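You operate a simulated robot arm through the tools that you are given. There is no shell and no other tool.

You are at the controls of a simulated robot arm. One attempt, no reset.

## Task
Put things in order on the worktop by the fridge. At the end: the green short oil bottle stands where the green dried pea carton stood; the grey cloth is on the brown cork pot mat; the green dried pea carton stands where the grey cloth stood; the purple herb pot stands where the green short oil bottle stood; whatever was shut is shut again. Leave all else as you found it, and nothing knocked over.

The check looks at the end state, three seconds after you hand in, the way a careful person would. Anything else that was tipped, shoved, dropped, spilled or broken makes it a failure. Flat cloth is picked up by pressing the open fingertips on it (5 to 10 N) and closing them slowly along it; thin cloth reads only 2 to 8 mm in the jaws.

## Robot
A 6-joint arm with a two-finger gripper, fixed in place. Base frame: the origin is on the floor under the middle of its stand, x ahead of it, y to its left, z up. Units: mm, rad, N and s.
With the tool pointing down near the work surface it reaches from about 140 to 680 mm from the base axis. Its first joint turns from -1.152 to 1.152 rad. Payload 2.45 kg.
Tool frame: the origin (TCP) lies between the finger pads and is the grasp point; the fingertips stand 30 mm ahead of it; z points along the fingers, y is the line along which they close. The gripper opens to 106 mm; its body begins 79 mm behind the TCP.
Orientation is that of the tool frame in the base frame, as [roll, pitch, yaw] about the fixed x, y, z axes, in that order (R = Rz(yaw) Ry(pitch) Rx(roll)). With the fingers straight down and closing along the base's y, the tool's x points along the base's -x, its y along +y and its z along -z.

## Interface
- The arm moves only by the tool jog_arm. Its argument "plan" is a list of rows, each a list of 6 numbers: the shift along the base's x, y, z in mm, then the turn, a rotation vector about the base's x, y, z in degrees. In form: [[x, y, z, ax, ay, az], ...]. A call has 1 to 20 rows; each row shifts and turns the commanded pose from where the row before left it. "grip" is the finger opening in mm, from 0 to 106, set as the call begins (left out, the last holds). A row lasts 0.2 s, in which the tool goes at most 50 mm and 0.15 rad; a call with a longer step from one row to the next is refused whole, and so is a gripper value outside its range. A pose out of reach is approached as far as the arm can. The call stops where the force on the tool passes 40 N (or 10 N more than at its start, if that is more) or the arm is blocked; 0.2 s more then pass. The fingers move at their own pace (about 153 mm/s each) and stop on an object; they squeeze with about 31 N. The grip force told is the motor's: it shows also when the fingers shut on nothing. Time passes only in rows, and 0.2 s behind the last, so rows that do not move let the fingers close. It gives the time, the measured TCP pose, the force on the tool (base axes), the opening and the grip force at its end, in the units of the frame above (readings bear some noise), with the torque about the TCP (base axes, N m) and any sound that the robot's microphone picked up, and new pictures: "show" is both (left out), scene, wrist or none.
- Cameras (640 x 400 px; columns grow to the right, rows downward): "scene" is fixed at [71.9, 427.1, 1411.2]; the picture's right is [-0.57, -0.82, 0.00], its down [-0.51, 0.35, -0.79] and it looks along [0.65, -0.45, -0.62] (base axes); focal length 316 px, centre (320, 200). "wrist" rides on the gripper at [76, -2, -106] in the tool frame; the picture's right is [0.02, 1.00, 0.00], its down [-0.78, 0.02, -0.62] and it looks along [-0.62, 0.01, 0.78] (tool axes); focal length 247 px, centre (320, 200). There is no depth. A picture from a camera that has moved, and an enlarged one, comes with that camera's place and axes in the base frame and with its lens. The place of the scene camera against the robot may be out by one fixed shift of up to 12 mm in any direction.
- close_up(camera, box): a new picture of the part [left, top, right, bottom] of that camera's present view, enlarged. No time passes.
- close_job(): hands the job in; it is judged then, once.

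Nothing tells you positions but the pictures and the camera data. Unless the task says otherwise, let go and move clear before handing in.

The tools are called after ">>>" as name(argument=value, ...) on one line, values as JSON. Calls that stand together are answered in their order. jog_arm: Moves the arm, as the interface text tells. Its arguments: {"type":"object","properties":{"plan":{"type":"array"},"grip":{"type":"number"},"show":{"type":"string","enum":["both","scene","wrist","none"]}},"required":["plan"]} The other tools are called the same way: close_up (camera, box) takes an enlarged picture of a part of a camera's view; close_job () hands the job in.

At the start:

```text
clock: 0.0
ee_pos: [294.9, 62.4, 1204.0]
tcp_rot: [3.141, -0.002, -3.142]
ft_force: [-0.4, 0.1, -0.1]
ft_torque: [0.01, -0.02, 0.01]
grip_width: 106.1
gripper_force: 0.1
```

scene: 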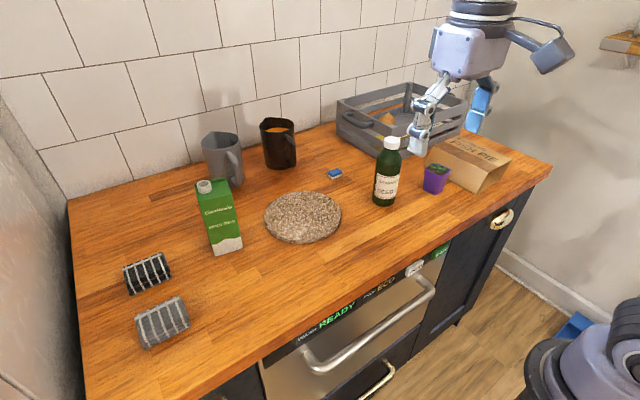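
wrist: 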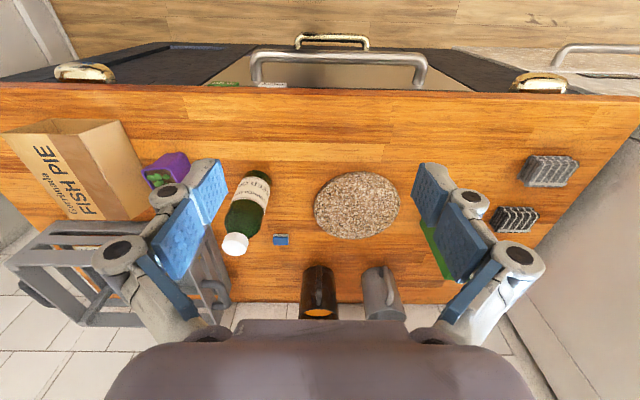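

I see a worktop with a carton, bottle, purple pot, round mat, two mugs, a crate, a bag and two striped items at the left. I'll look closer before I move.

>>> close_up(camera="scene", box=[100, 230, 220, 360])

>>> close_up(camera="scene", box=[180, 110, 350, 260])

>>> close_up(camera="scene", box=[320, 70, 530, 220])

>>> close_up(camera="wrist", box=[400, 130, 620, 290])

>>> close_up(camera="wrist", box=[0, 100, 300, 340])

```text
3.08 times, centred on (160, 295) of scene
camera zoom: at [71.9, 427.1, 1411.2], right [-0.57, -0.82, 0.0], down [-0.51, 0.35, -0.79], along [0.65, -0.45, -0.62], focal length 971 px, centre (812, -92)
```

zoom: 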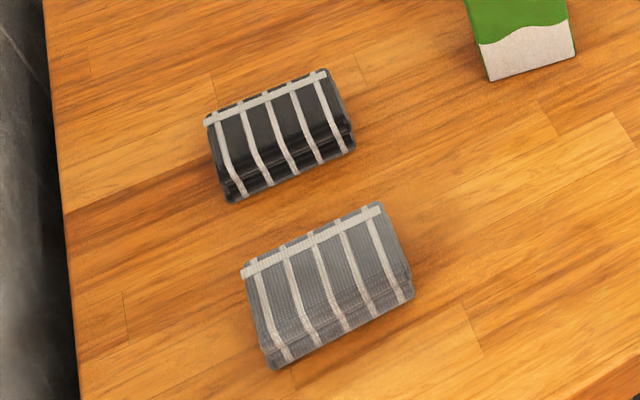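

```text
2.67 times, centred on (265, 185) of scene
camera zoom: at [71.9, 427.1, 1411.2], right [-0.57, -0.82, 0.0], down [-0.51, 0.35, -0.79], along [0.65, -0.45, -0.62], focal length 842 px, centre (467, 240)
```

zoom: 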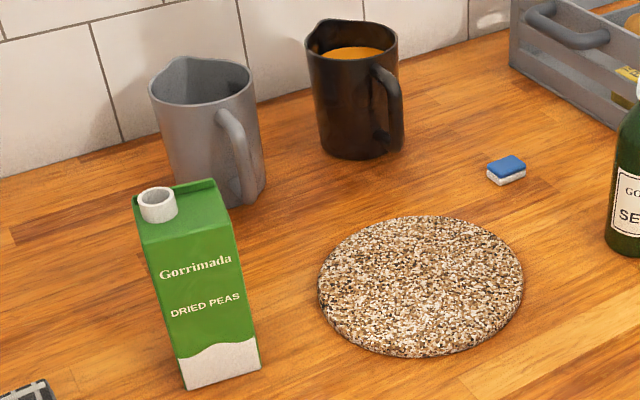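

```text
2.67 times, centred on (425, 145) of scene
camera zoom: at [71.9, 427.1, 1411.2], right [-0.57, -0.82, 0.0], down [-0.51, 0.35, -0.79], along [0.65, -0.45, -0.62], focal length 842 px, centre (40, 347)
```

zoom: 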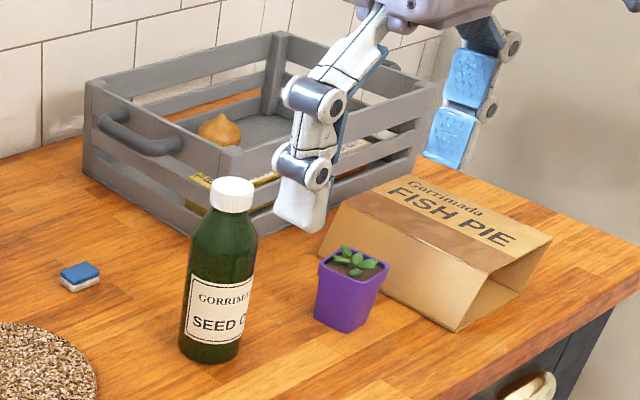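

```text
2.50 times, centred on (510, 210) of wrist
camera zoom: at [219.8, 62.3, 1312.0], right [-0.02, 1.0, 0.0], down [0.78, 0.02, 0.62], along [0.62, 0.01, -0.78], focal length 617 px, centre (-155, 175)
```

zoom: 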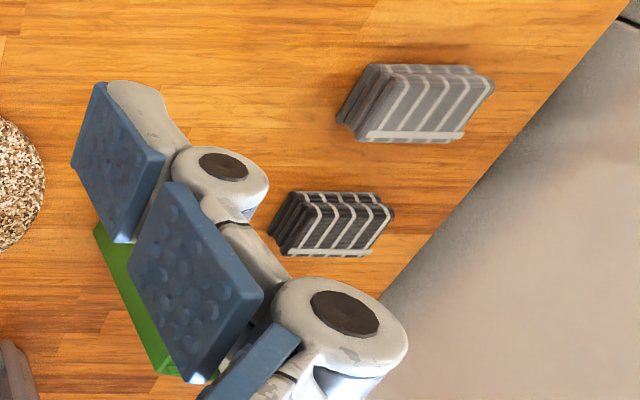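

```text
1.67 times, centred on (150, 220) of wrist
camera zoom: at [219.8, 62.3, 1312.0], right [-0.02, 1.0, 0.0], down [0.78, 0.02, 0.62], along [0.62, 0.01, -0.78], focal length 412 px, centre (603, 167)
```

zoom: 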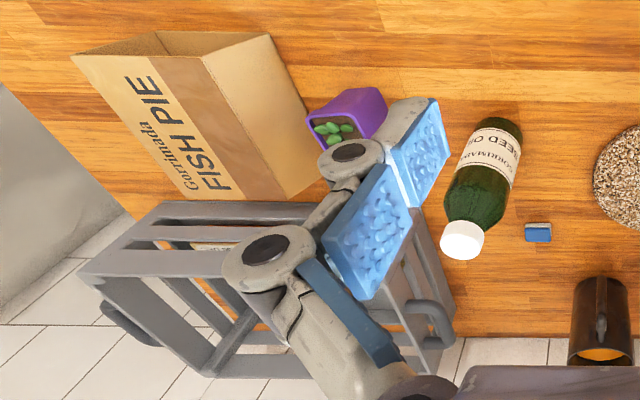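

The grey cloth is a folded stack at the far left, the black one is a distractor, and the carton stands behind it to the right. I'm moving the arm left with the wrist camera to fix their positions from a second viewpoint.

>>> jog_arm(plan=[[0, 40, 0, 0, 0, 0], [0, 40, 0, 0, 0, 0], [0, 40, 0, 0, 0, 0], [0, 40, 0, 0, 0, 0], [0, 40, 0, 0, 0, 0], [0, 30, 0, 0, 0, 0]], show="both")

```text
clock: 1.4
ee_pos: [296.5, 292.7, 1203.8]
tcp_rot: [3.141, 0.001, 3.14]
ft_force: [0.4, 0.3, 0.3]
ft_torque: [0.01, 0.02, -0.02]
grip_width: 106.1
gripper_force: 0.0
camera wrist: at [220.8, 291.4, 1311.0], right [-0.02, 1.0, 0.0], down [0.78, 0.02, 0.62], along [0.62, 0.01, -0.78], focal length 247 px, centre (320, 200)
```

scene: 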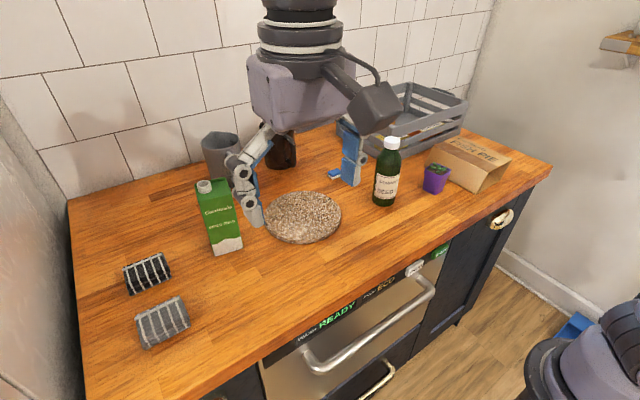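
wrist: 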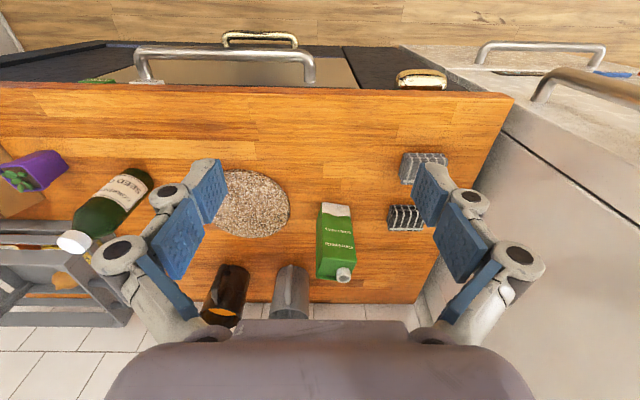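

The carton and both cloths are visible now. I'm enlarging them to get exact coordinates.

>>> close_up(camera="wrist", box=[300, 130, 460, 290])

>>> close_up(camera="wrist", box=[190, 140, 350, 300])

```text
2.50 times, centred on (380, 210) of wrist
camera zoom: at [220.8, 291.4, 1311.0], right [-0.02, 1.0, 0.0], down [0.78, 0.02, 0.62], along [0.62, 0.01, -0.78], focal length 617 px, centre (170, 175)
```

zoom: 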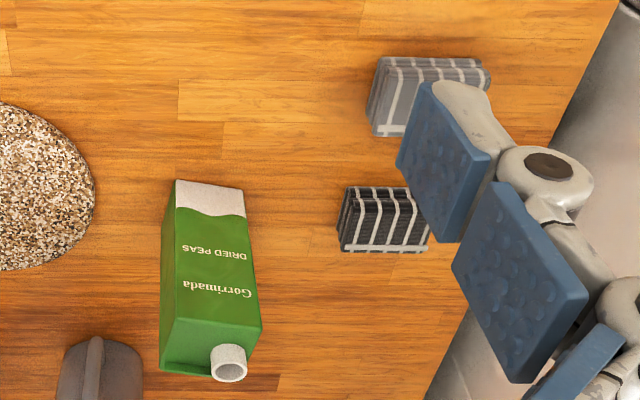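

```text
2.50 times, centred on (270, 220) of wrist
camera zoom: at [220.8, 291.4, 1311.0], right [-0.02, 1.0, 0.0], down [0.78, 0.02, 0.62], along [0.62, 0.01, -0.78], focal length 617 px, centre (445, 150)
```

zoom: 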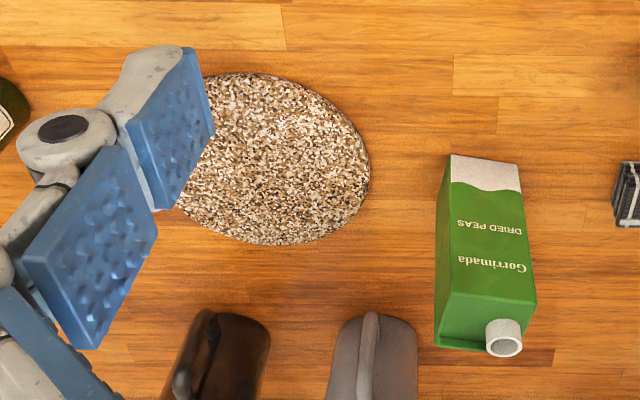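

Next I'm lowering and shifting towards the grey cloth for an accurate close view.

>>> jog_arm(plan=[[8, 30, -20, 0, 0, 0], [8, 30, -20, 0, 0, 0], [8, 30, -20, 0, 0, 0], [6, 30, -20, 0, 0, 0], [0, 20, -20, 0, 0, 0]], show="both")

```text
clock: 2.6
ee_pos: [325.9, 432.1, 1104.7]
tcp_rot: [3.141, -0.001, -3.141]
ft_force: [0.1, 0.3, 0.6]
ft_torque: [-0.01, 0.0, -0.03]
grip_width: 105.9
gripper_force: 0.2
camera wrist: at [249.5, 431.5, 1211.8], right [-0.02, 1.0, 0.0], down [0.78, 0.02, 0.62], along [0.62, 0.01, -0.78], focal length 247 px, centre (320, 200)
```

scene: 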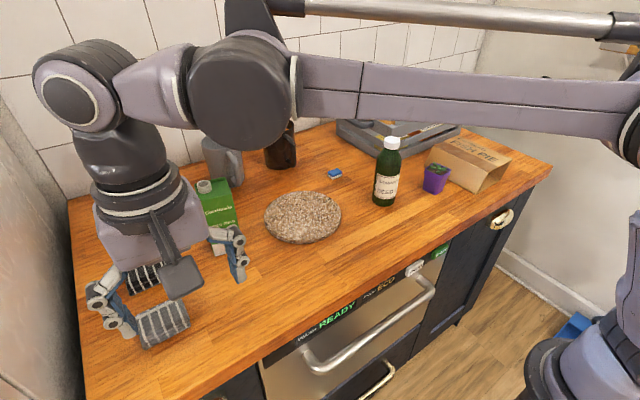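
wrist: 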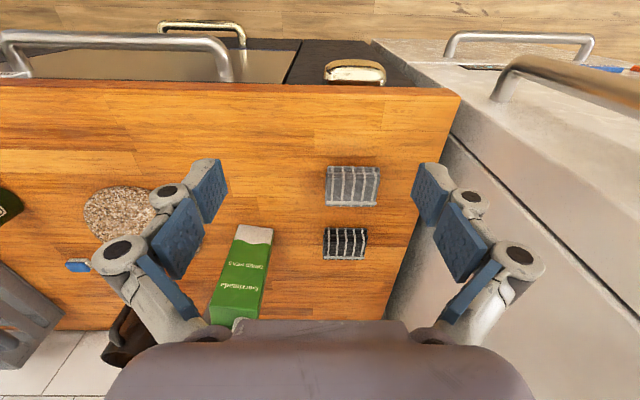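

Both cloths sit between the fingers in view. I'm enlarging them for measurement.

>>> close_up(camera="wrist", box=[300, 150, 400, 275])

>>> close_up(camera="wrist", box=[60, 160, 300, 330])

```text
3.20 times, centred on (350, 212) of wrist
camera zoom: at [249.5, 431.5, 1211.8], right [-0.02, 1.0, 0.0], down [0.78, 0.02, 0.62], along [0.62, 0.01, -0.78], focal length 790 px, centre (224, 160)
```

zoom: 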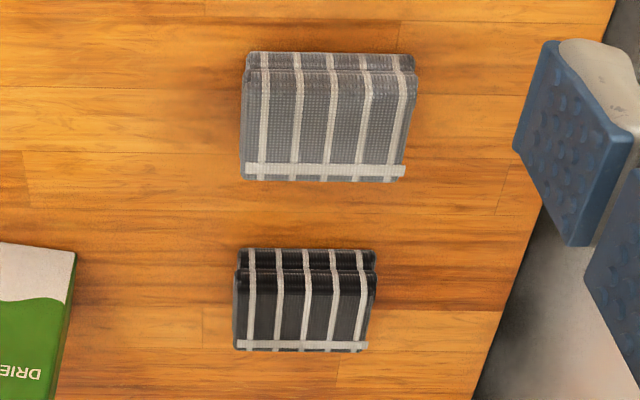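

```text
2.35 times, centred on (180, 245) of wrist
camera zoom: at [249.5, 431.5, 1211.8], right [-0.02, 1.0, 0.0], down [0.78, 0.02, 0.62], along [0.62, 0.01, -0.78], focal length 581 px, centre (649, 94)
```

zoom: 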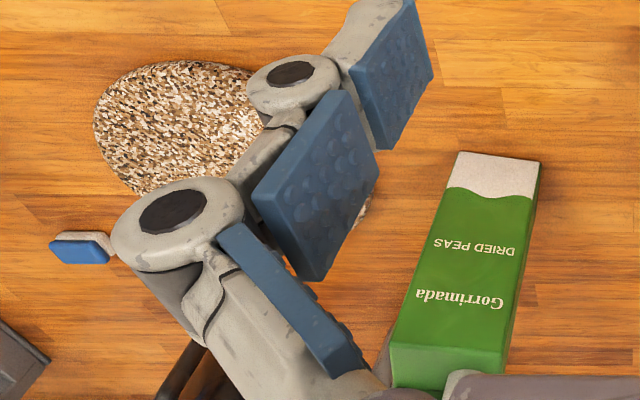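

Measurements give the worktop at z≈917, the grey cloth at about (448, 480) sized 52×72×24 mm, and the carton's front edge at x≈543, y≈301–358. I'm moving above the cloth with the fingers closing along y and checking alignment there.

>>> jog_arm(plan=[[30, 12, -15, 0, 0, 0], [30, 12, -20, 0, 0, 0], [30, 12, -20, 0, 0, 0], [32, 12, -25, 0, 0, 0]], grip=102, show="both")

```text
clock: 3.6
ee_pos: [448.1, 480.6, 1024.4]
tcp_rot: [-3.141, -0.001, 3.14]
ft_force: [0.3, -0.6, -0.8]
ft_torque: [-0.01, 0.02, 0.02]
grip_width: 101.8
gripper_force: 0.1
camera wrist: at [371.1, 479.5, 1131.8], right [-0.02, 1.0, 0.0], down [0.78, 0.02, 0.62], along [0.62, 0.01, -0.78], focal length 247 px, centre (320, 200)
```

scene: 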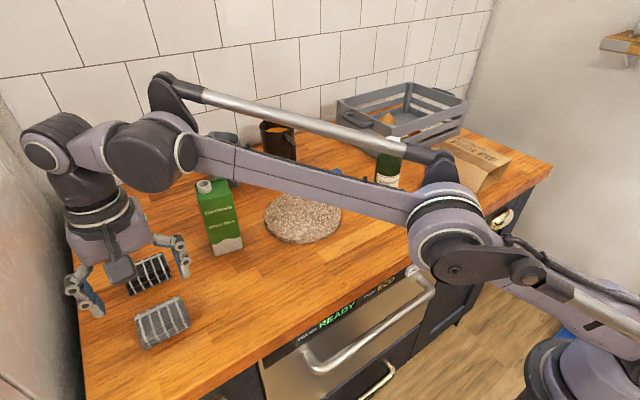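
wrist: 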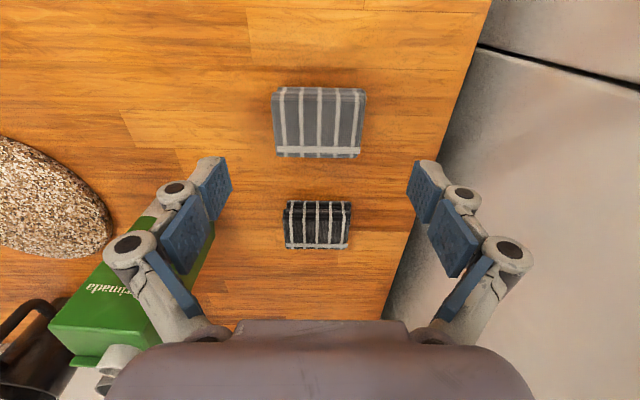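

The cloth is straight below the gripper. One close-up will confirm centering before I descend.

>>> close_up(camera="wrist", box=[220, 60, 420, 185])

```text
3.20 times, centred on (320, 122) of wrist
camera zoom: at [371.1, 479.5, 1131.8], right [-0.02, 1.0, 0.0], down [0.78, 0.02, 0.62], along [0.62, 0.01, -0.78], focal length 790 px, centre (320, 448)
```

zoom: 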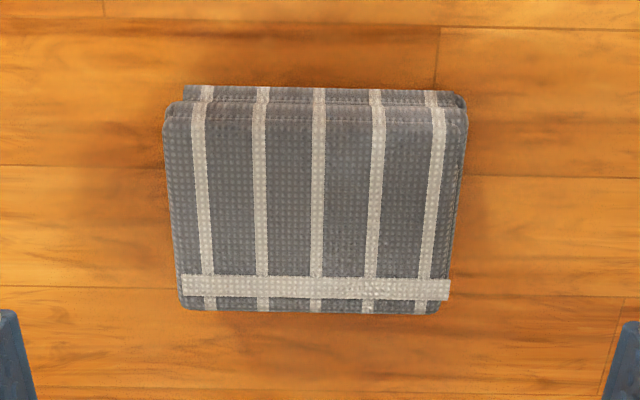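

The cloth is centred between the fingers. I'm descending to grasp height with the fingertips just above the worktop.

>>> jog_arm(plan=[[0, 0, -25, 0, 0, 0], [0, 0, -25, 0, 0, 0], [0, 0, -14, 0, 0, 0], [0, 0, -8, 0, 0, 0], [0, 0, 0, 0, 0, 0]], show="both")

```text
clock: 4.8
ee_pos: [447.6, 481.6, 952.9]
tcp_rot: [3.14, -0.001, -3.141]
ft_force: [0.1, -0.2, 0.4]
ft_torque: [0.01, -0.01, 0.02]
grip_width: 101.9
gripper_force: 0.1
camera wrist: at [371.4, 479.7, 1060.3], right [-0.02, 1.0, 0.0], down [0.78, 0.02, 0.62], along [0.62, 0.01, -0.78], focal length 247 px, centre (320, 200)
```

scene: 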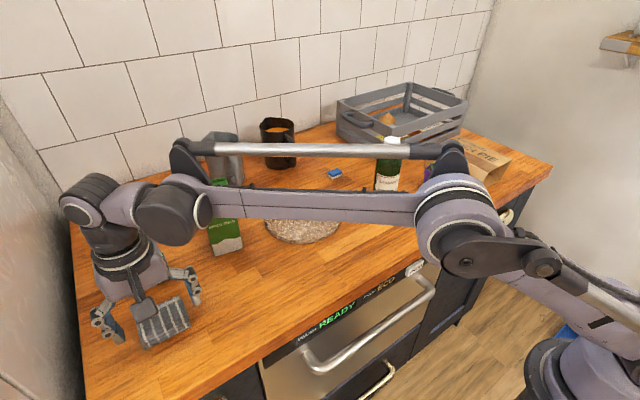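
wrist: 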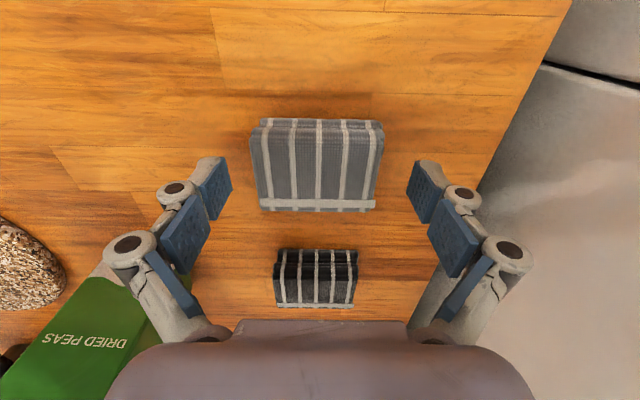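

The fingers straddle the cloth without contact. I'm closing in small steps and watching the opening.

>>> jog_arm(plan=[[0, 0, 0, 0, 0, 0], [0, 0, 0, 0, 0, 0]], grip=76, show="wrist")

>>> jog_arm(plan=[[0, 0, 0, 0, 0, 0], [0, 0, 0, 0, 0, 0]], grip=66, show="wrist")

```text
clock: 5.4
ee_pos: [447.4, 480.1, 953.1]
tcp_rot: [3.141, 0.0, 3.14]
ft_force: [-0.4, -0.1, 0.0]
ft_torque: [-0.01, 0.01, 0.0]
grip_width: 76.0
gripper_force: 0.0
camera wrist: at [371.5, 479.7, 1060.5], right [-0.02, 1.0, 0.0], down [0.78, 0.02, 0.62], along [0.62, 0.01, -0.78], focal length 247 px, centre (320, 200)
```

wrist: 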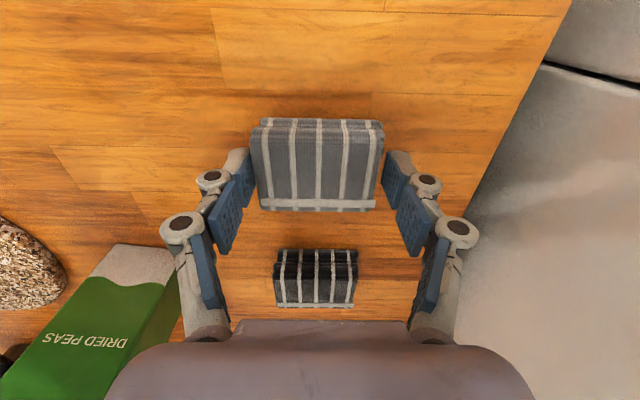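

```text
clock: 6.0
ee_pos: [447.3, 480.2, 953.5]
tcp_rot: [-3.141, -0.002, 3.141]
ft_force: [-0.2, -0.5, 4.1]
ft_torque: [-0.07, -0.04, 0.02]
grip_width: 72.9
gripper_force: 31.1
camera wrist: at [371.4, 479.5, 1060.8], right [-0.02, 1.0, 0.0], down [0.78, 0.02, 0.62], along [0.62, 0.01, -0.78], focal length 247 px, centre (320, 200)
```

wrist: 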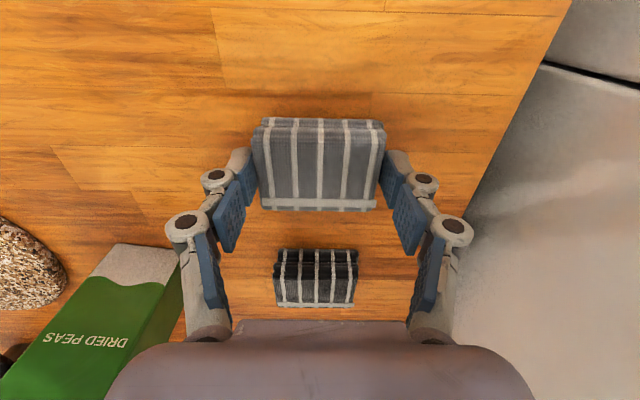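

The cloth holds firm at 73 mm with full grip force, so it behaves like a solid block. I'm lifting it straight up slowly.

>>> jog_arm(plan=[[0, 0, 10, 0, 0, 0], [0, 0, 15, 0, 0, 0], [0, 0, 25, 0, 0, 0], [0, 0, 35, 0, 0, 0], [0, 0, 40, 0, 0, 0], [0, 0, 40, 0, 0, 0], [0, 0, 35, 0, 0, 0]], grip=55, show="both")

```text
clock: 7.6
ee_pos: [422.8, 454.9, 1102.2]
tcp_rot: [-3.141, 0.0, 3.141]
ft_force: [-0.1, 0.5, -0.7]
ft_torque: [0.0, 0.01, -0.01]
grip_width: 73.1
gripper_force: 30.7
out of reach, approached as far as the arm can: row 5, 6, 7
camera wrist: at [347.5, 454.1, 1209.3], right [-0.02, 1.0, 0.0], down [0.78, 0.02, 0.62], along [0.62, 0.01, -0.78], focal length 247 px, centre (320, 200)
```

scene: 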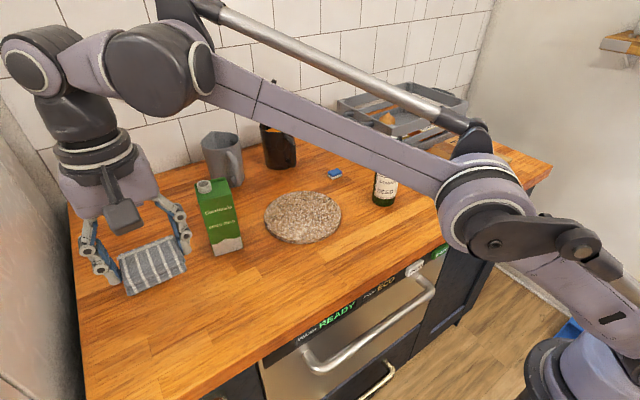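
wrist: 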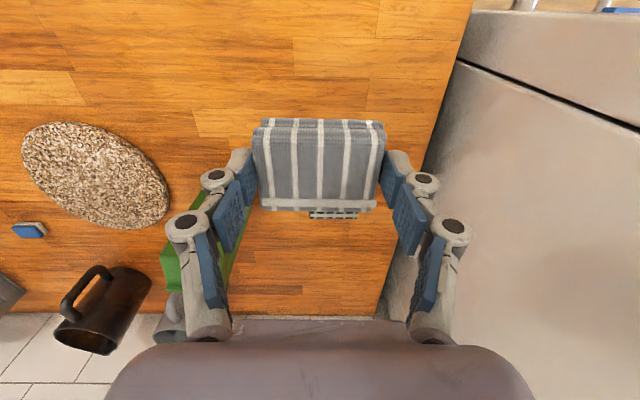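

The cloth is lifted and held. The last rows went out of reach at that height, so I'm moving inward (towards −y and a bit −x), clear of the carton.

>>> jog_arm(plan=[[-10, -30, 0, 0, 0, 0], [-10, -40, 0, 0, 0, 0], [-10, -40, 0, 0, 0, 0], [-5, -40, 0, 0, 0, 0]], show="none")

```text
clock: 8.6
ee_pos: [387.2, 305.5, 1102.4]
tcp_rot: [-3.14, 0.0, -3.142]
ft_force: [-0.5, -0.4, -1.3]
ft_torque: [0.03, -0.01, -0.02]
grip_width: 72.9
gripper_force: 31.2
```

The command now follows the actual pose at (387, 305, 1102). I'm carrying the cloth round in front of the carton to above the mat centre at about (550, 143).

>>> jog_arm(plan=[[5, -40, 0, 0, 0, 0], [10, -40, 0, 0, 0, 0], [30, -35, 0, 0, 0, 0], [35, -30, 0, 0, 0, 0], [40, -17, 0, 0, 0, 0], [43, 0, 0, 0, 0, 0]], show="both")

```text
clock: 10.0
ee_pos: [551.2, 141.0, 1103.3]
tcp_rot: [3.141, 0.001, 3.142]
ft_force: [0.4, -0.6, -0.2]
ft_torque: [-0.02, 0.08, 0.0]
grip_width: 72.9
gripper_force: 31.0
camera wrist: at [474.9, 139.7, 1210.7], right [-0.02, 1.0, 0.0], down [0.78, 0.02, 0.62], along [0.62, 0.01, -0.78], focal length 247 px, centre (320, 200)
```

scene: 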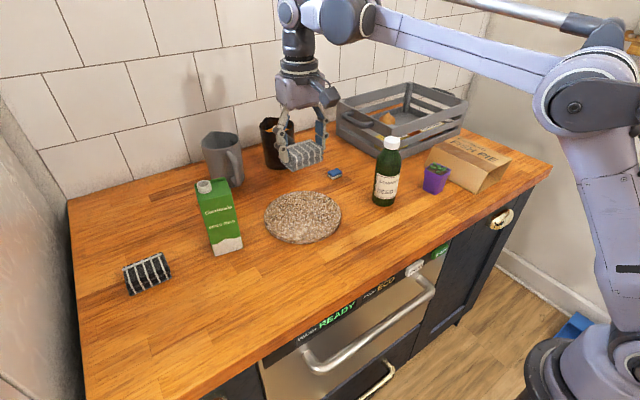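
wrist: 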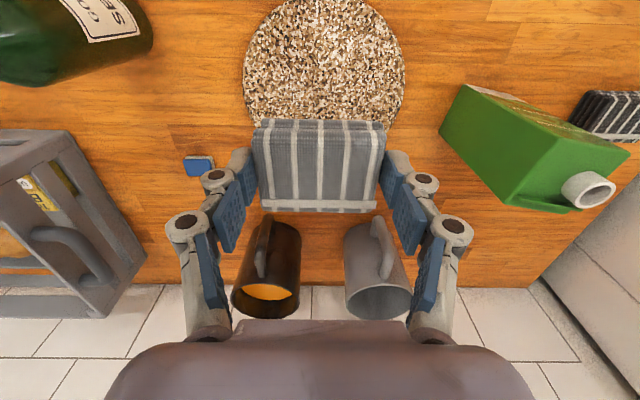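

I'm right over the mat, whose centre I confirm at about (550, 144). I'll lower the cloth to just above it.

>>> jog_arm(plan=[[-1, 3, -35, 0, 0, 0], [0, 0, -40, 0, 0, 0], [0, 0, -32, 0, 0, 0], [0, 0, -18, 0, 0, 0], [0, 0, 0, 0, 0, 0]], show="both")

```text
clock: 11.2
ee_pos: [550.7, 143.0, 976.0]
tcp_rot: [-3.14, 0.001, -3.141]
ft_force: [0.0, -0.3, 0.1]
ft_torque: [0.0, 0.01, -0.02]
grip_width: 72.8
gripper_force: 30.7
camera wrist: at [475.0, 142.8, 1082.9], right [-0.02, 1.0, 0.0], down [0.78, 0.02, 0.62], along [0.62, 0.01, -0.78], focal length 247 px, centre (320, 200)
```

scene: 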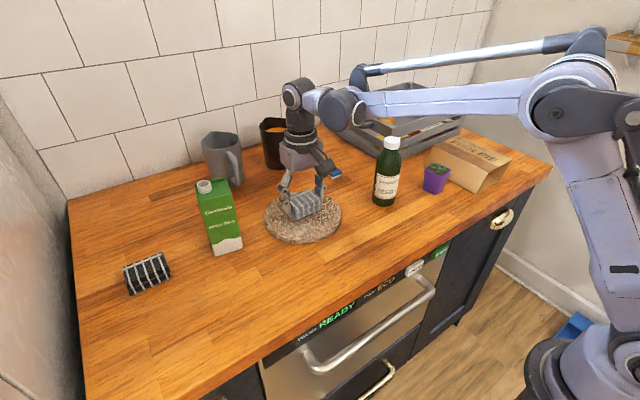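
wrist: 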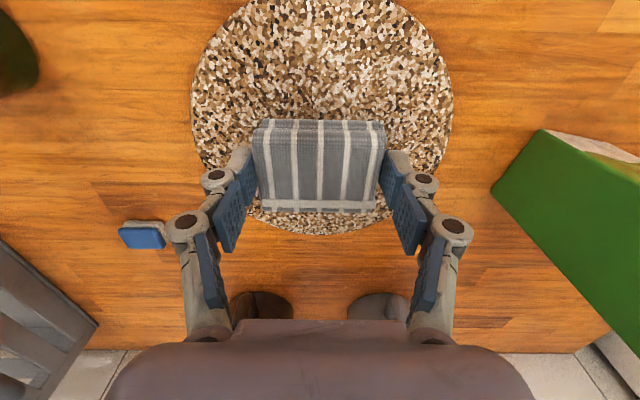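

The cloth hovers about a centimetre above the mat. I'm lowering in small steps and watching the z force.

>>> jog_arm(plan=[[0, 0, -5, 0, 0, 0], [0, 0, -4, 0, 0, 0], [0, 0, 0, 0, 0, 0]], show="none")

>>> jog_arm(plan=[[0, 0, -2, 0, 0, 0], [0, 0, 0, 0, 0, 0]], show="wrist")

```text
clock: 12.0
ee_pos: [549.8, 145.5, 966.6]
tcp_rot: [3.141, 0.001, 3.141]
ft_force: [0.0, 0.6, -0.8]
ft_torque: [0.0, 0.0, 0.0]
grip_width: 73.1
gripper_force: 31.2
```

```text
clock: 12.6
ee_pos: [550.0, 145.4, 965.5]
tcp_rot: [3.142, 0.0, 3.141]
ft_force: [-0.2, 0.5, -0.8]
ft_torque: [0.0, 0.02, -0.03]
grip_width: 73.0
gripper_force: 31.0
camera wrist: at [474.6, 144.1, 1072.7], right [-0.02, 1.0, 0.0], down [0.78, 0.02, 0.62], along [0.62, 0.01, -0.78], focal length 247 px, centre (320, 200)
```

wrist: 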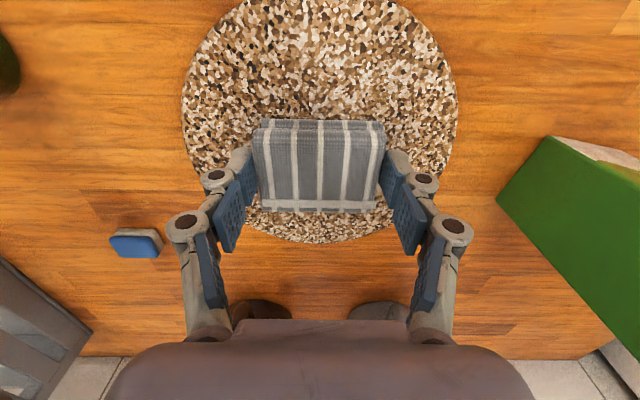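

No contact yet, so I keep going down in 2 mm steps.

>>> jog_arm(plan=[[0, 0, -2, 0, 0, 0], [0, 0, 0, 0, 0, 0]], show="none")

>>> jog_arm(plan=[[0, 0, -1.5, 0, 0, 0], [0, 0, 0, 0, 0, 0]], show="none")

>>> jog_arm(plan=[[0, 0, -1.5, 0, 0, 0], [0, 0, 0, 0, 0, 0]], show="none")

```text
clock: 13.2
ee_pos: [550.2, 146.0, 964.0]
tcp_rot: [-3.14, 0.003, -3.142]
ft_force: [0.5, 0.3, 29.2]
ft_torque: [0.04, -0.13, 0.03]
grip_width: 72.9
gripper_force: 30.7
```

```text
clock: 13.8
ee_pos: [550.0, 145.1, 961.7]
tcp_rot: [3.141, 0.001, 3.141]
ft_force: [2.6, 0.1, 31.1]
ft_torque: [0.0, -0.1, 0.01]
grip_width: 73.3
gripper_force: 30.7
```

```text
clock: 14.4
ee_pos: [550.1, 145.3, 961.2]
tcp_rot: [3.14, -0.001, 3.14]
ft_force: [0.7, -1.6, 32.8]
ft_torque: [-0.02, 0.0, 0.01]
grip_width: 72.9
gripper_force: 30.6
```

The cloth is in contact with the mat (about 30 N up). I'm easing up slightly, then opening the fingers.

>>> jog_arm(plan=[[0, 0, 1, 0, 0, 0], [0, 0, 0, 0, 0, 0]], show="none")

>>> jog_arm(plan=[[0, 0, 0, 0, 0, 0], [0, 0, 0, 0, 0, 0], [0, 0, 0, 0, 0, 0]], grip=95, show="wrist")

```text
clock: 15.0
ee_pos: [549.6, 145.3, 960.9]
tcp_rot: [-3.141, 0.0, 3.141]
ft_force: [-1.3, -2.6, 12.8]
ft_torque: [-0.07, 0.09, -0.01]
grip_width: 73.2
gripper_force: 31.3
```

```text
clock: 15.8
ee_pos: [550.4, 145.6, 962.2]
tcp_rot: [3.141, 0.001, 3.141]
ft_force: [-0.6, 0.2, -0.4]
ft_torque: [0.02, -0.03, -0.01]
grip_width: 95.0
gripper_force: 0.0
camera wrist: at [474.3, 144.7, 1068.5], right [-0.02, 1.0, 0.0], down [0.78, 0.02, 0.62], along [0.62, 0.01, -0.78], focal length 247 px, centre (320, 200)
```

wrist: 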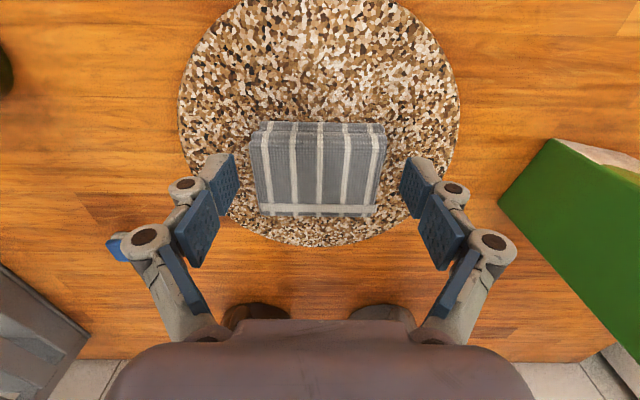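

The cloth sits flat on the mat and the fingers are clear. I'm rising straight up and backing off to measure the carton.

>>> jog_arm(plan=[[0, 0, 20, 0, 0, 0], [0, 0, 40, 0, 0, 0], [0, 0, 45, 0, 0, 0], [0, 0, 40, 0, 0, 0], [-40, 20, 0, 0, 0, 0], [-40, 25, 0, 0, 0, 0], [-30, 35, 0, 0, 0, 0], [-10, 40, 0, 0, 0, 0], [0, 40, 10, 0, 0, 0]], show="both")

```text
clock: 17.8
ee_pos: [427.8, 307.0, 1115.0]
tcp_rot: [-3.142, 0.0, 3.14]
ft_force: [0.1, 0.7, 0.8]
ft_torque: [0.0, -0.01, 0.0]
grip_width: 94.9
gripper_force: 0.1
camera wrist: at [352.2, 305.5, 1222.6], right [-0.02, 1.0, 0.0], down [0.78, 0.02, 0.62], along [0.62, 0.01, -0.78], focal length 247 px, centre (320, 200)
```

scene: 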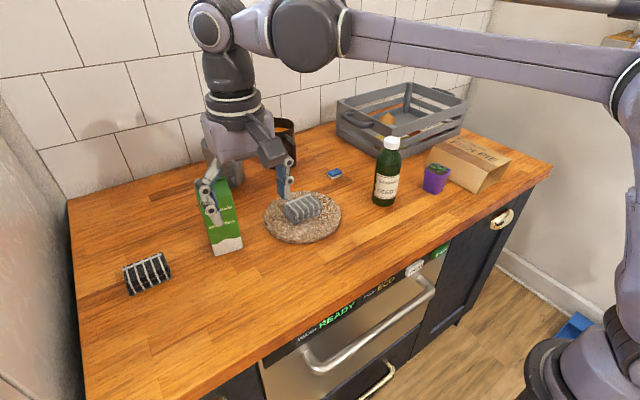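
wrist: 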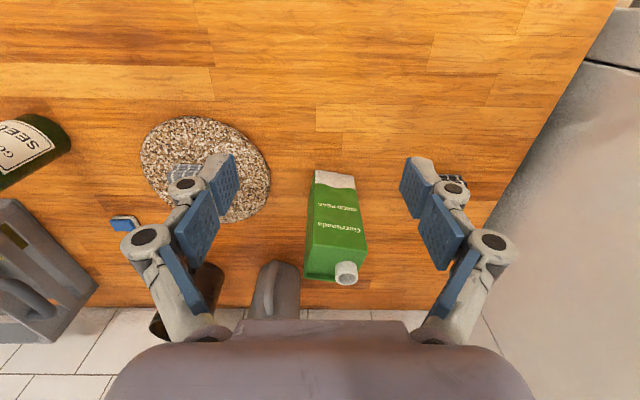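

The carton stands clear in front of the gripper. I'm enlarging it to measure its position, yaw and height.

>>> close_up(camera="wrist", box=[270, 160, 400, 290])

>>> close_up(camera="scene", box=[180, 130, 340, 260])

```text
3.08 times, centred on (335, 225) of wrist
camera zoom: at [352.2, 305.5, 1222.6], right [-0.02, 1.0, 0.0], down [0.78, 0.02, 0.62], along [0.62, 0.01, -0.78], focal length 760 px, centre (274, 123)
```

zoom: 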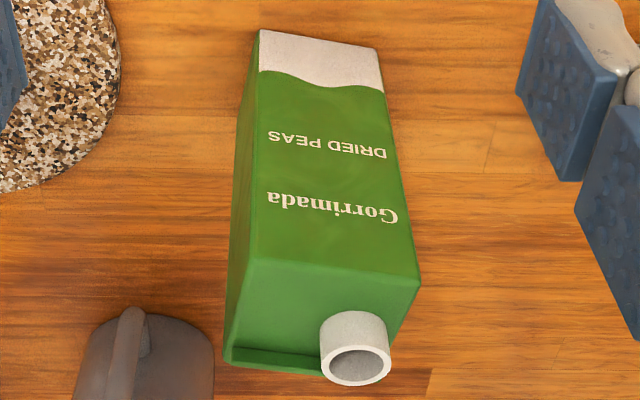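

```text
3.08 times, centred on (260, 195) of scene
camera zoom: at [71.9, 427.0, 1411.2], right [-0.57, -0.82, 0.0], down [-0.51, 0.35, -0.79], along [0.65, -0.45, -0.62], focal length 971 px, centre (505, 215)
```

zoom: 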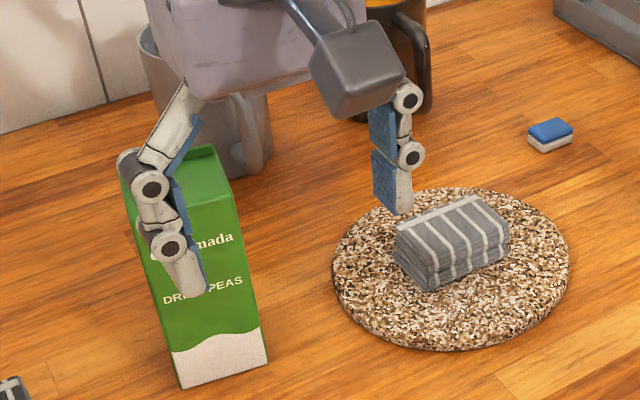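

The carton is a 57 mm square column, 141 mm tall, centred at about (572, 326) and yawed about −7.6°. A straight descent from above looks out of reach, so I'll go low in front of it and slide the open fingers in along its sides.

>>> jog_arm(plan=[[7, 18, -20, 0, 0, -3.8], [8, 18, -25, 0, 0, -3.8], [0, 0, -25, 0, 0, 0], [0, 0, -25, 0, 0, 0], [0, 0, 0, 0, 0, 0]], grip=106, show="both")

```text
clock: 19.0
ee_pos: [444.7, 340.6, 1020.1]
tcp_rot: [3.141, -0.001, 3.008]
ft_force: [-0.1, 0.0, -0.2]
ft_torque: [-0.01, -0.02, 0.0]
grip_width: 105.7
gripper_force: 0.0
camera wrist: at [369.6, 349.4, 1127.7], right [0.11, 0.99, 0.0], down [0.78, -0.09, 0.62], along [0.62, -0.07, -0.78], focal length 247 px, centre (320, 200)
```

scene: 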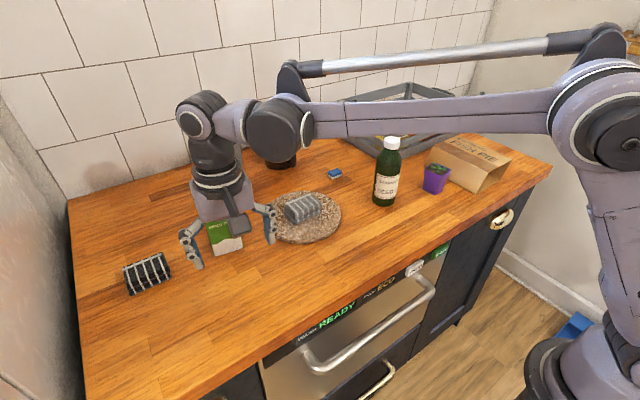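
wrist: 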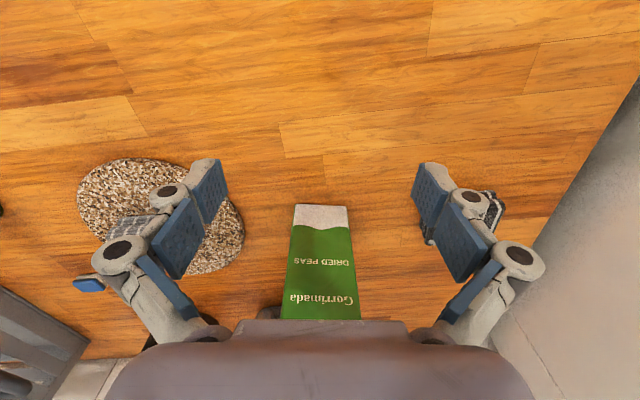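

The carton is aligned and centred between the fingers. I'm sliding in along its axis.

>>> jog_arm(plan=[[32, -4.2, 0, 0, 0, 0], [32, -4.3, 0, 0, 0, 0], [32, -4.2, 0, 0, 0, 0], [32, -4.3, 0, 0, 0, 0], [0, 0, 0, 0, 0, 0]], show="both")

```text
clock: 20.2
ee_pos: [574.4, 324.8, 1021.4]
tcp_rot: [3.141, 0.0, 3.007]
ft_force: [-0.9, 0.8, -0.3]
ft_torque: [0.03, -0.02, -0.02]
grip_width: 106.1
gripper_force: 0.1
camera wrist: at [498.5, 334.2, 1127.9], right [0.11, 0.99, 0.0], down [0.78, -0.09, 0.62], along [0.62, -0.07, -0.78], focal length 247 px, centre (320, 200)
```

scene: 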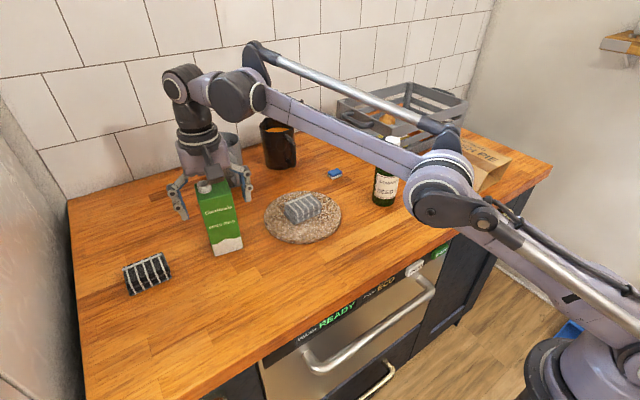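
wrist: 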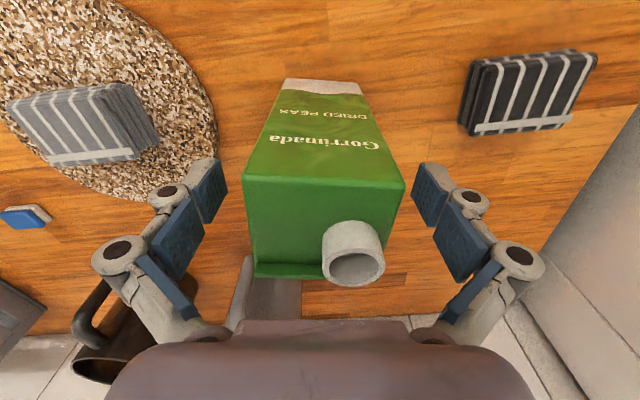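

The carton is between the pads. I'm closing in two steps.

>>> jog_arm(plan=[[0, 0, 0, 0, 0, 0], [0, 0, 0, 0, 0, 0]], grip=62, show="wrist")

>>> jog_arm(plan=[[0, 0, 0, 0, 0, 0], [0, 0, 0, 0, 0, 0]], grip=48, show="wrist")

```text
clock: 20.8
ee_pos: [573.4, 325.2, 1020.6]
tcp_rot: [-3.141, -0.001, 3.009]
ft_force: [0.1, -0.7, 0.2]
ft_torque: [-0.02, -0.01, 0.0]
grip_width: 62.2
gripper_force: 0.0
camera wrist: at [498.3, 334.3, 1128.0], right [0.11, 0.99, 0.0], down [0.78, -0.09, 0.62], along [0.62, -0.07, -0.78], focal length 247 px, centre (320, 200)
```

wrist: 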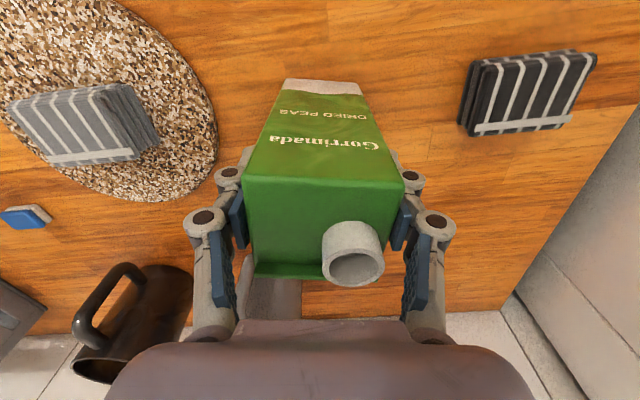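

```text
clock: 21.4
ee_pos: [573.2, 324.7, 1021.0]
tcp_rot: [-3.141, 0.0, 3.008]
ft_force: [1.3, -0.7, 3.0]
ft_torque: [-0.1, -0.06, -0.13]
grip_width: 60.3
gripper_force: 31.1
camera wrist: at [498.3, 334.2, 1128.2], right [0.11, 0.99, 0.0], down [0.78, -0.09, 0.62], along [0.62, -0.07, -0.78], focal length 247 px, centre (320, 200)
```

wrist: 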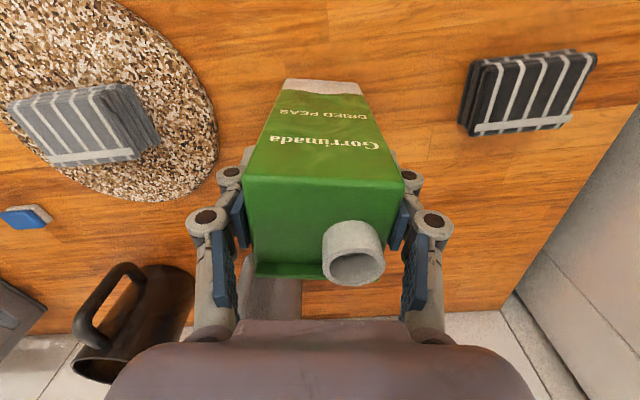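

The carton is gripped at 60 mm with full force. I'm lifting it a little and checking the hold.

>>> jog_arm(plan=[[0, 0, 6, 0, 0, 0], [0, 0, 7, 0, 0, 0], [0, 0, 7, 0, 0, 0], [0, 0, 0, 0, 0, 0]], show="both")

```text
clock: 22.4
ee_pos: [570.6, 323.1, 1039.1]
tcp_rot: [3.141, 0.001, 3.009]
ft_force: [0.0, 0.3, -4.0]
ft_torque: [0.01, -0.03, -0.03]
grip_width: 60.3
gripper_force: 30.9
camera wrist: at [495.6, 332.2, 1146.8], right [0.11, 0.99, 0.0], down [0.78, -0.09, 0.62], along [0.62, -0.07, -0.78], focal length 247 px, centre (320, 200)
```

scene: 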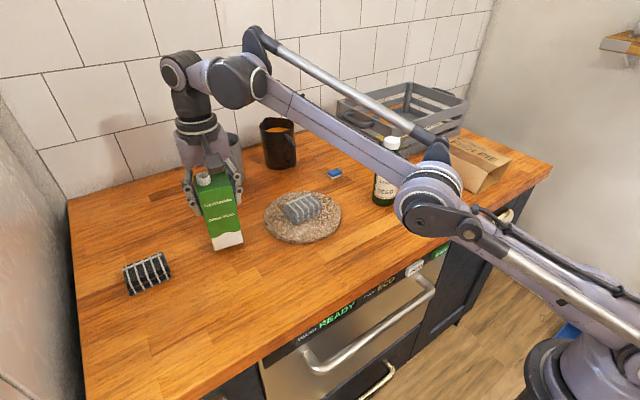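
wrist: 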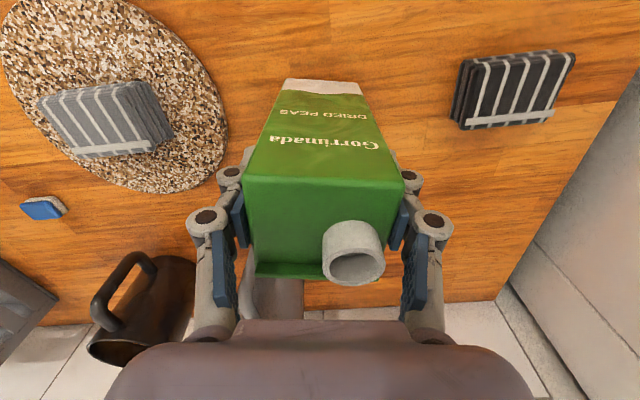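

The carton is hanging securely about 18 mm above the worktop. I'm retracting it away from the wall, then moving left to the cloth's old spot.

>>> jog_arm(plan=[[-20, 3, 0, 0, 0, 0], [-32, 4, 0, 0, 0, 0], [-35, 5, 0, 0, 0, 0], [-35, 15, 5, 0, 0, 0], [0, 30, 0, 0, 0, 0], [0, 35, 0, 0, 0, 0], [0, 35, 0, 0, 0, 0], [0, 28, 0, 0, 0, 0], [0, 0, 0, 0, 0, 0]], show="both")

```text
clock: 24.4
ee_pos: [451.2, 470.0, 1046.2]
tcp_rot: [-3.14, 0.001, 3.009]
ft_force: [0.6, -0.1, -3.4]
ft_torque: [0.01, -0.02, 0.04]
grip_width: 60.2
gripper_force: 30.7
out of reach, approached as far as the arm can: row 8
camera wrist: at [375.5, 479.9, 1153.2], right [0.11, 0.99, 0.0], down [0.78, -0.09, 0.62], along [0.62, -0.07, -0.78], focal length 247 px, centre (320, 200)
```

scene: 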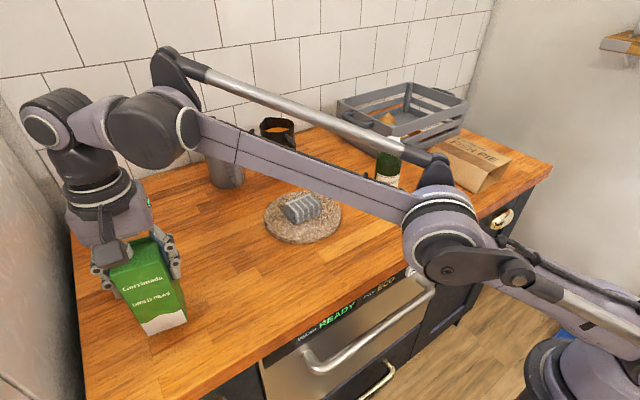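
wrist: 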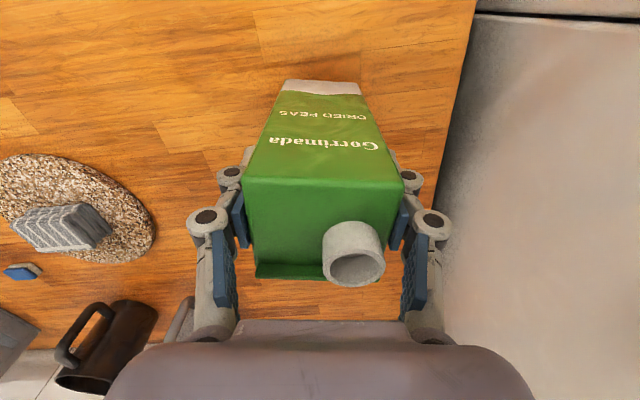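

I'm near the target at (451, 470). I'll lower a bit to stay within reach, then correct to (448, 480) and lower towards contact.

>>> jog_arm(plan=[[0, 0, -12, 0, 0, 0], [-3, 10, -4, 0, 0, 0], [0, 0, 0, 0, 0, 0]], show="none")

```text
clock: 25.2
ee_pos: [447.7, 480.0, 1030.9]
tcp_rot: [3.141, 0.0, 3.01]
ft_force: [-0.4, -0.2, -3.8]
ft_torque: [0.02, -0.03, 0.0]
grip_width: 60.0
gripper_force: 31.4
```

>>> jog_arm(plan=[[0, 0, -5, 0, 0, 0], [0, 0, -3, 0, 0, 0], [0, 0, 0, 0, 0, 0]], show="none")

>>> jog_arm(plan=[[0, 0, -1.5, 0, 0, 0], [0, 0, 0, 0, 0, 0]], show="wrist")

```text
clock: 26.0
ee_pos: [447.7, 480.5, 1022.8]
tcp_rot: [3.141, 0.001, 3.009]
ft_force: [-0.4, 0.2, -3.3]
ft_torque: [-0.03, 0.01, -0.01]
grip_width: 59.8
gripper_force: 31.6
```

```text
clock: 26.6
ee_pos: [450.0, 480.2, 1020.5]
tcp_rot: [3.141, 0.0, 3.009]
ft_force: [0.4, 0.3, -3.7]
ft_torque: [0.0, 0.03, 0.0]
grip_width: 59.7
gripper_force: 30.7
camera wrist: at [372.3, 489.4, 1128.5], right [0.11, 0.99, 0.0], down [0.78, -0.09, 0.62], along [0.62, -0.07, -0.78], focal length 247 px, centre (320, 200)
```

wrist: 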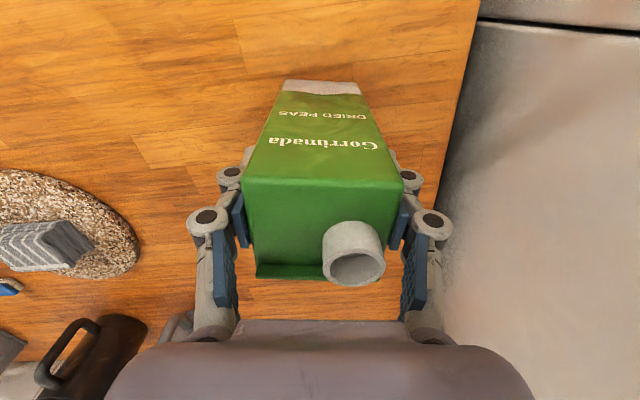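

No contact yet (it still shows only the carton's weight), so I continue in 1 mm steps.

>>> jog_arm(plan=[[0, 0, -1, 0, 0, 0], [0, 0, 0, 0, 0, 0]], show="none")

>>> jog_arm(plan=[[0, 0, -1, 0, 0, 0], [0, 0, 0, 0, 0, 0]], show="none")

```text
clock: 27.2
ee_pos: [448.9, 480.0, 1019.8]
tcp_rot: [-3.141, 0.002, 3.006]
ft_force: [1.3, -0.2, -0.7]
ft_torque: [0.05, -0.24, -0.02]
grip_width: 59.6
gripper_force: 30.7
```

```text
clock: 27.8
ee_pos: [448.9, 481.2, 1020.7]
tcp_rot: [3.14, 0.003, 3.007]
ft_force: [3.5, 5.2, 26.0]
ft_torque: [0.27, -0.19, -0.25]
grip_width: 60.0
gripper_force: 30.9
```

Contact is made. I'm relieving the pressure slightly and then opening.

>>> jog_arm(plan=[[0, 0, 0.7, 0, 0, 0], [0, 0, 0, 0, 0, 0]], show="none")

>>> jog_arm(plan=[[0, 0, 0, 0, 0, 0], [0, 0, 0, 0, 0, 0]], grip=66, show="wrist")

>>> jog_arm(plan=[[0, 0, 0, 0, 0, 0], [0, 0, 0, 0, 0, 0]], grip=98, show="both")

```text
clock: 28.4
ee_pos: [446.8, 479.5, 1020.7]
tcp_rot: [3.141, -0.001, 3.006]
ft_force: [3.5, 5.6, 28.3]
ft_torque: [0.24, -0.14, -0.36]
grip_width: 60.0
gripper_force: 30.7
```

```text
clock: 29.0
ee_pos: [447.5, 480.2, 1019.8]
tcp_rot: [3.14, 0.001, 3.007]
ft_force: [-0.8, 0.5, 0.0]
ft_torque: [0.02, 0.02, 0.01]
grip_width: 66.0
gripper_force: 0.0
camera wrist: at [372.4, 489.3, 1126.8], right [0.11, 0.99, 0.0], down [0.78, -0.09, 0.62], along [0.62, -0.07, -0.78], focal length 247 px, centre (320, 200)
```

wrist: 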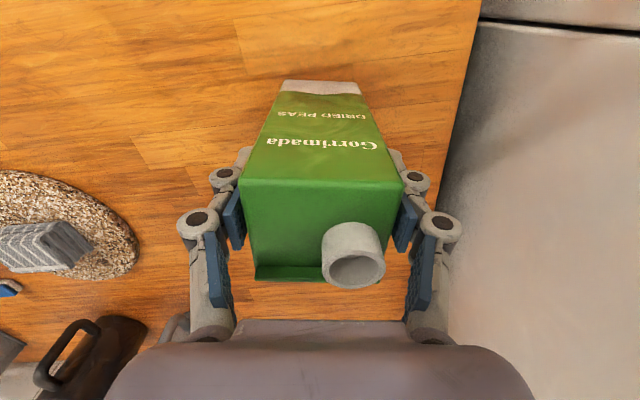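

```text
clock: 29.6
ee_pos: [448.8, 479.7, 1020.4]
tcp_rot: [-3.14, 0.001, 3.009]
ft_force: [0.6, 0.6, 0.3]
ft_torque: [0.03, 0.0, 0.0]
grip_width: 97.9
gripper_force: 0.1
camera wrist: at [372.3, 489.3, 1127.2], right [0.11, 0.99, 0.0], down [0.78, -0.09, 0.62], along [0.62, -0.07, -0.78], focal length 247 px, centre (320, 200)
```

scene: 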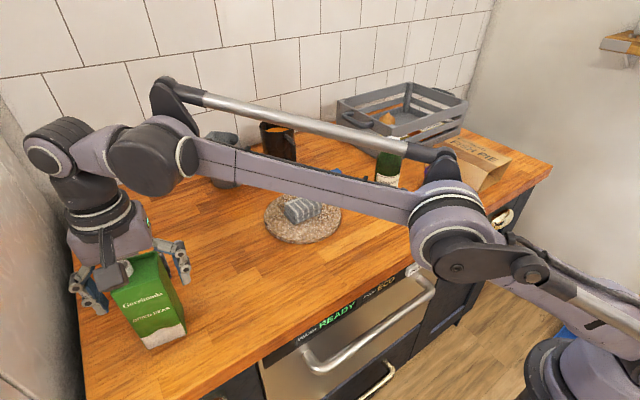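
wrist: 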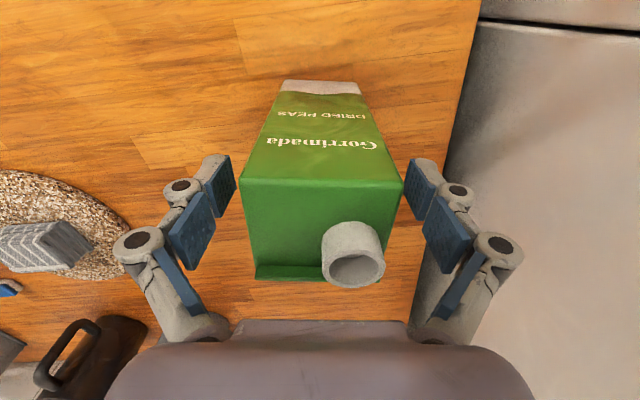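

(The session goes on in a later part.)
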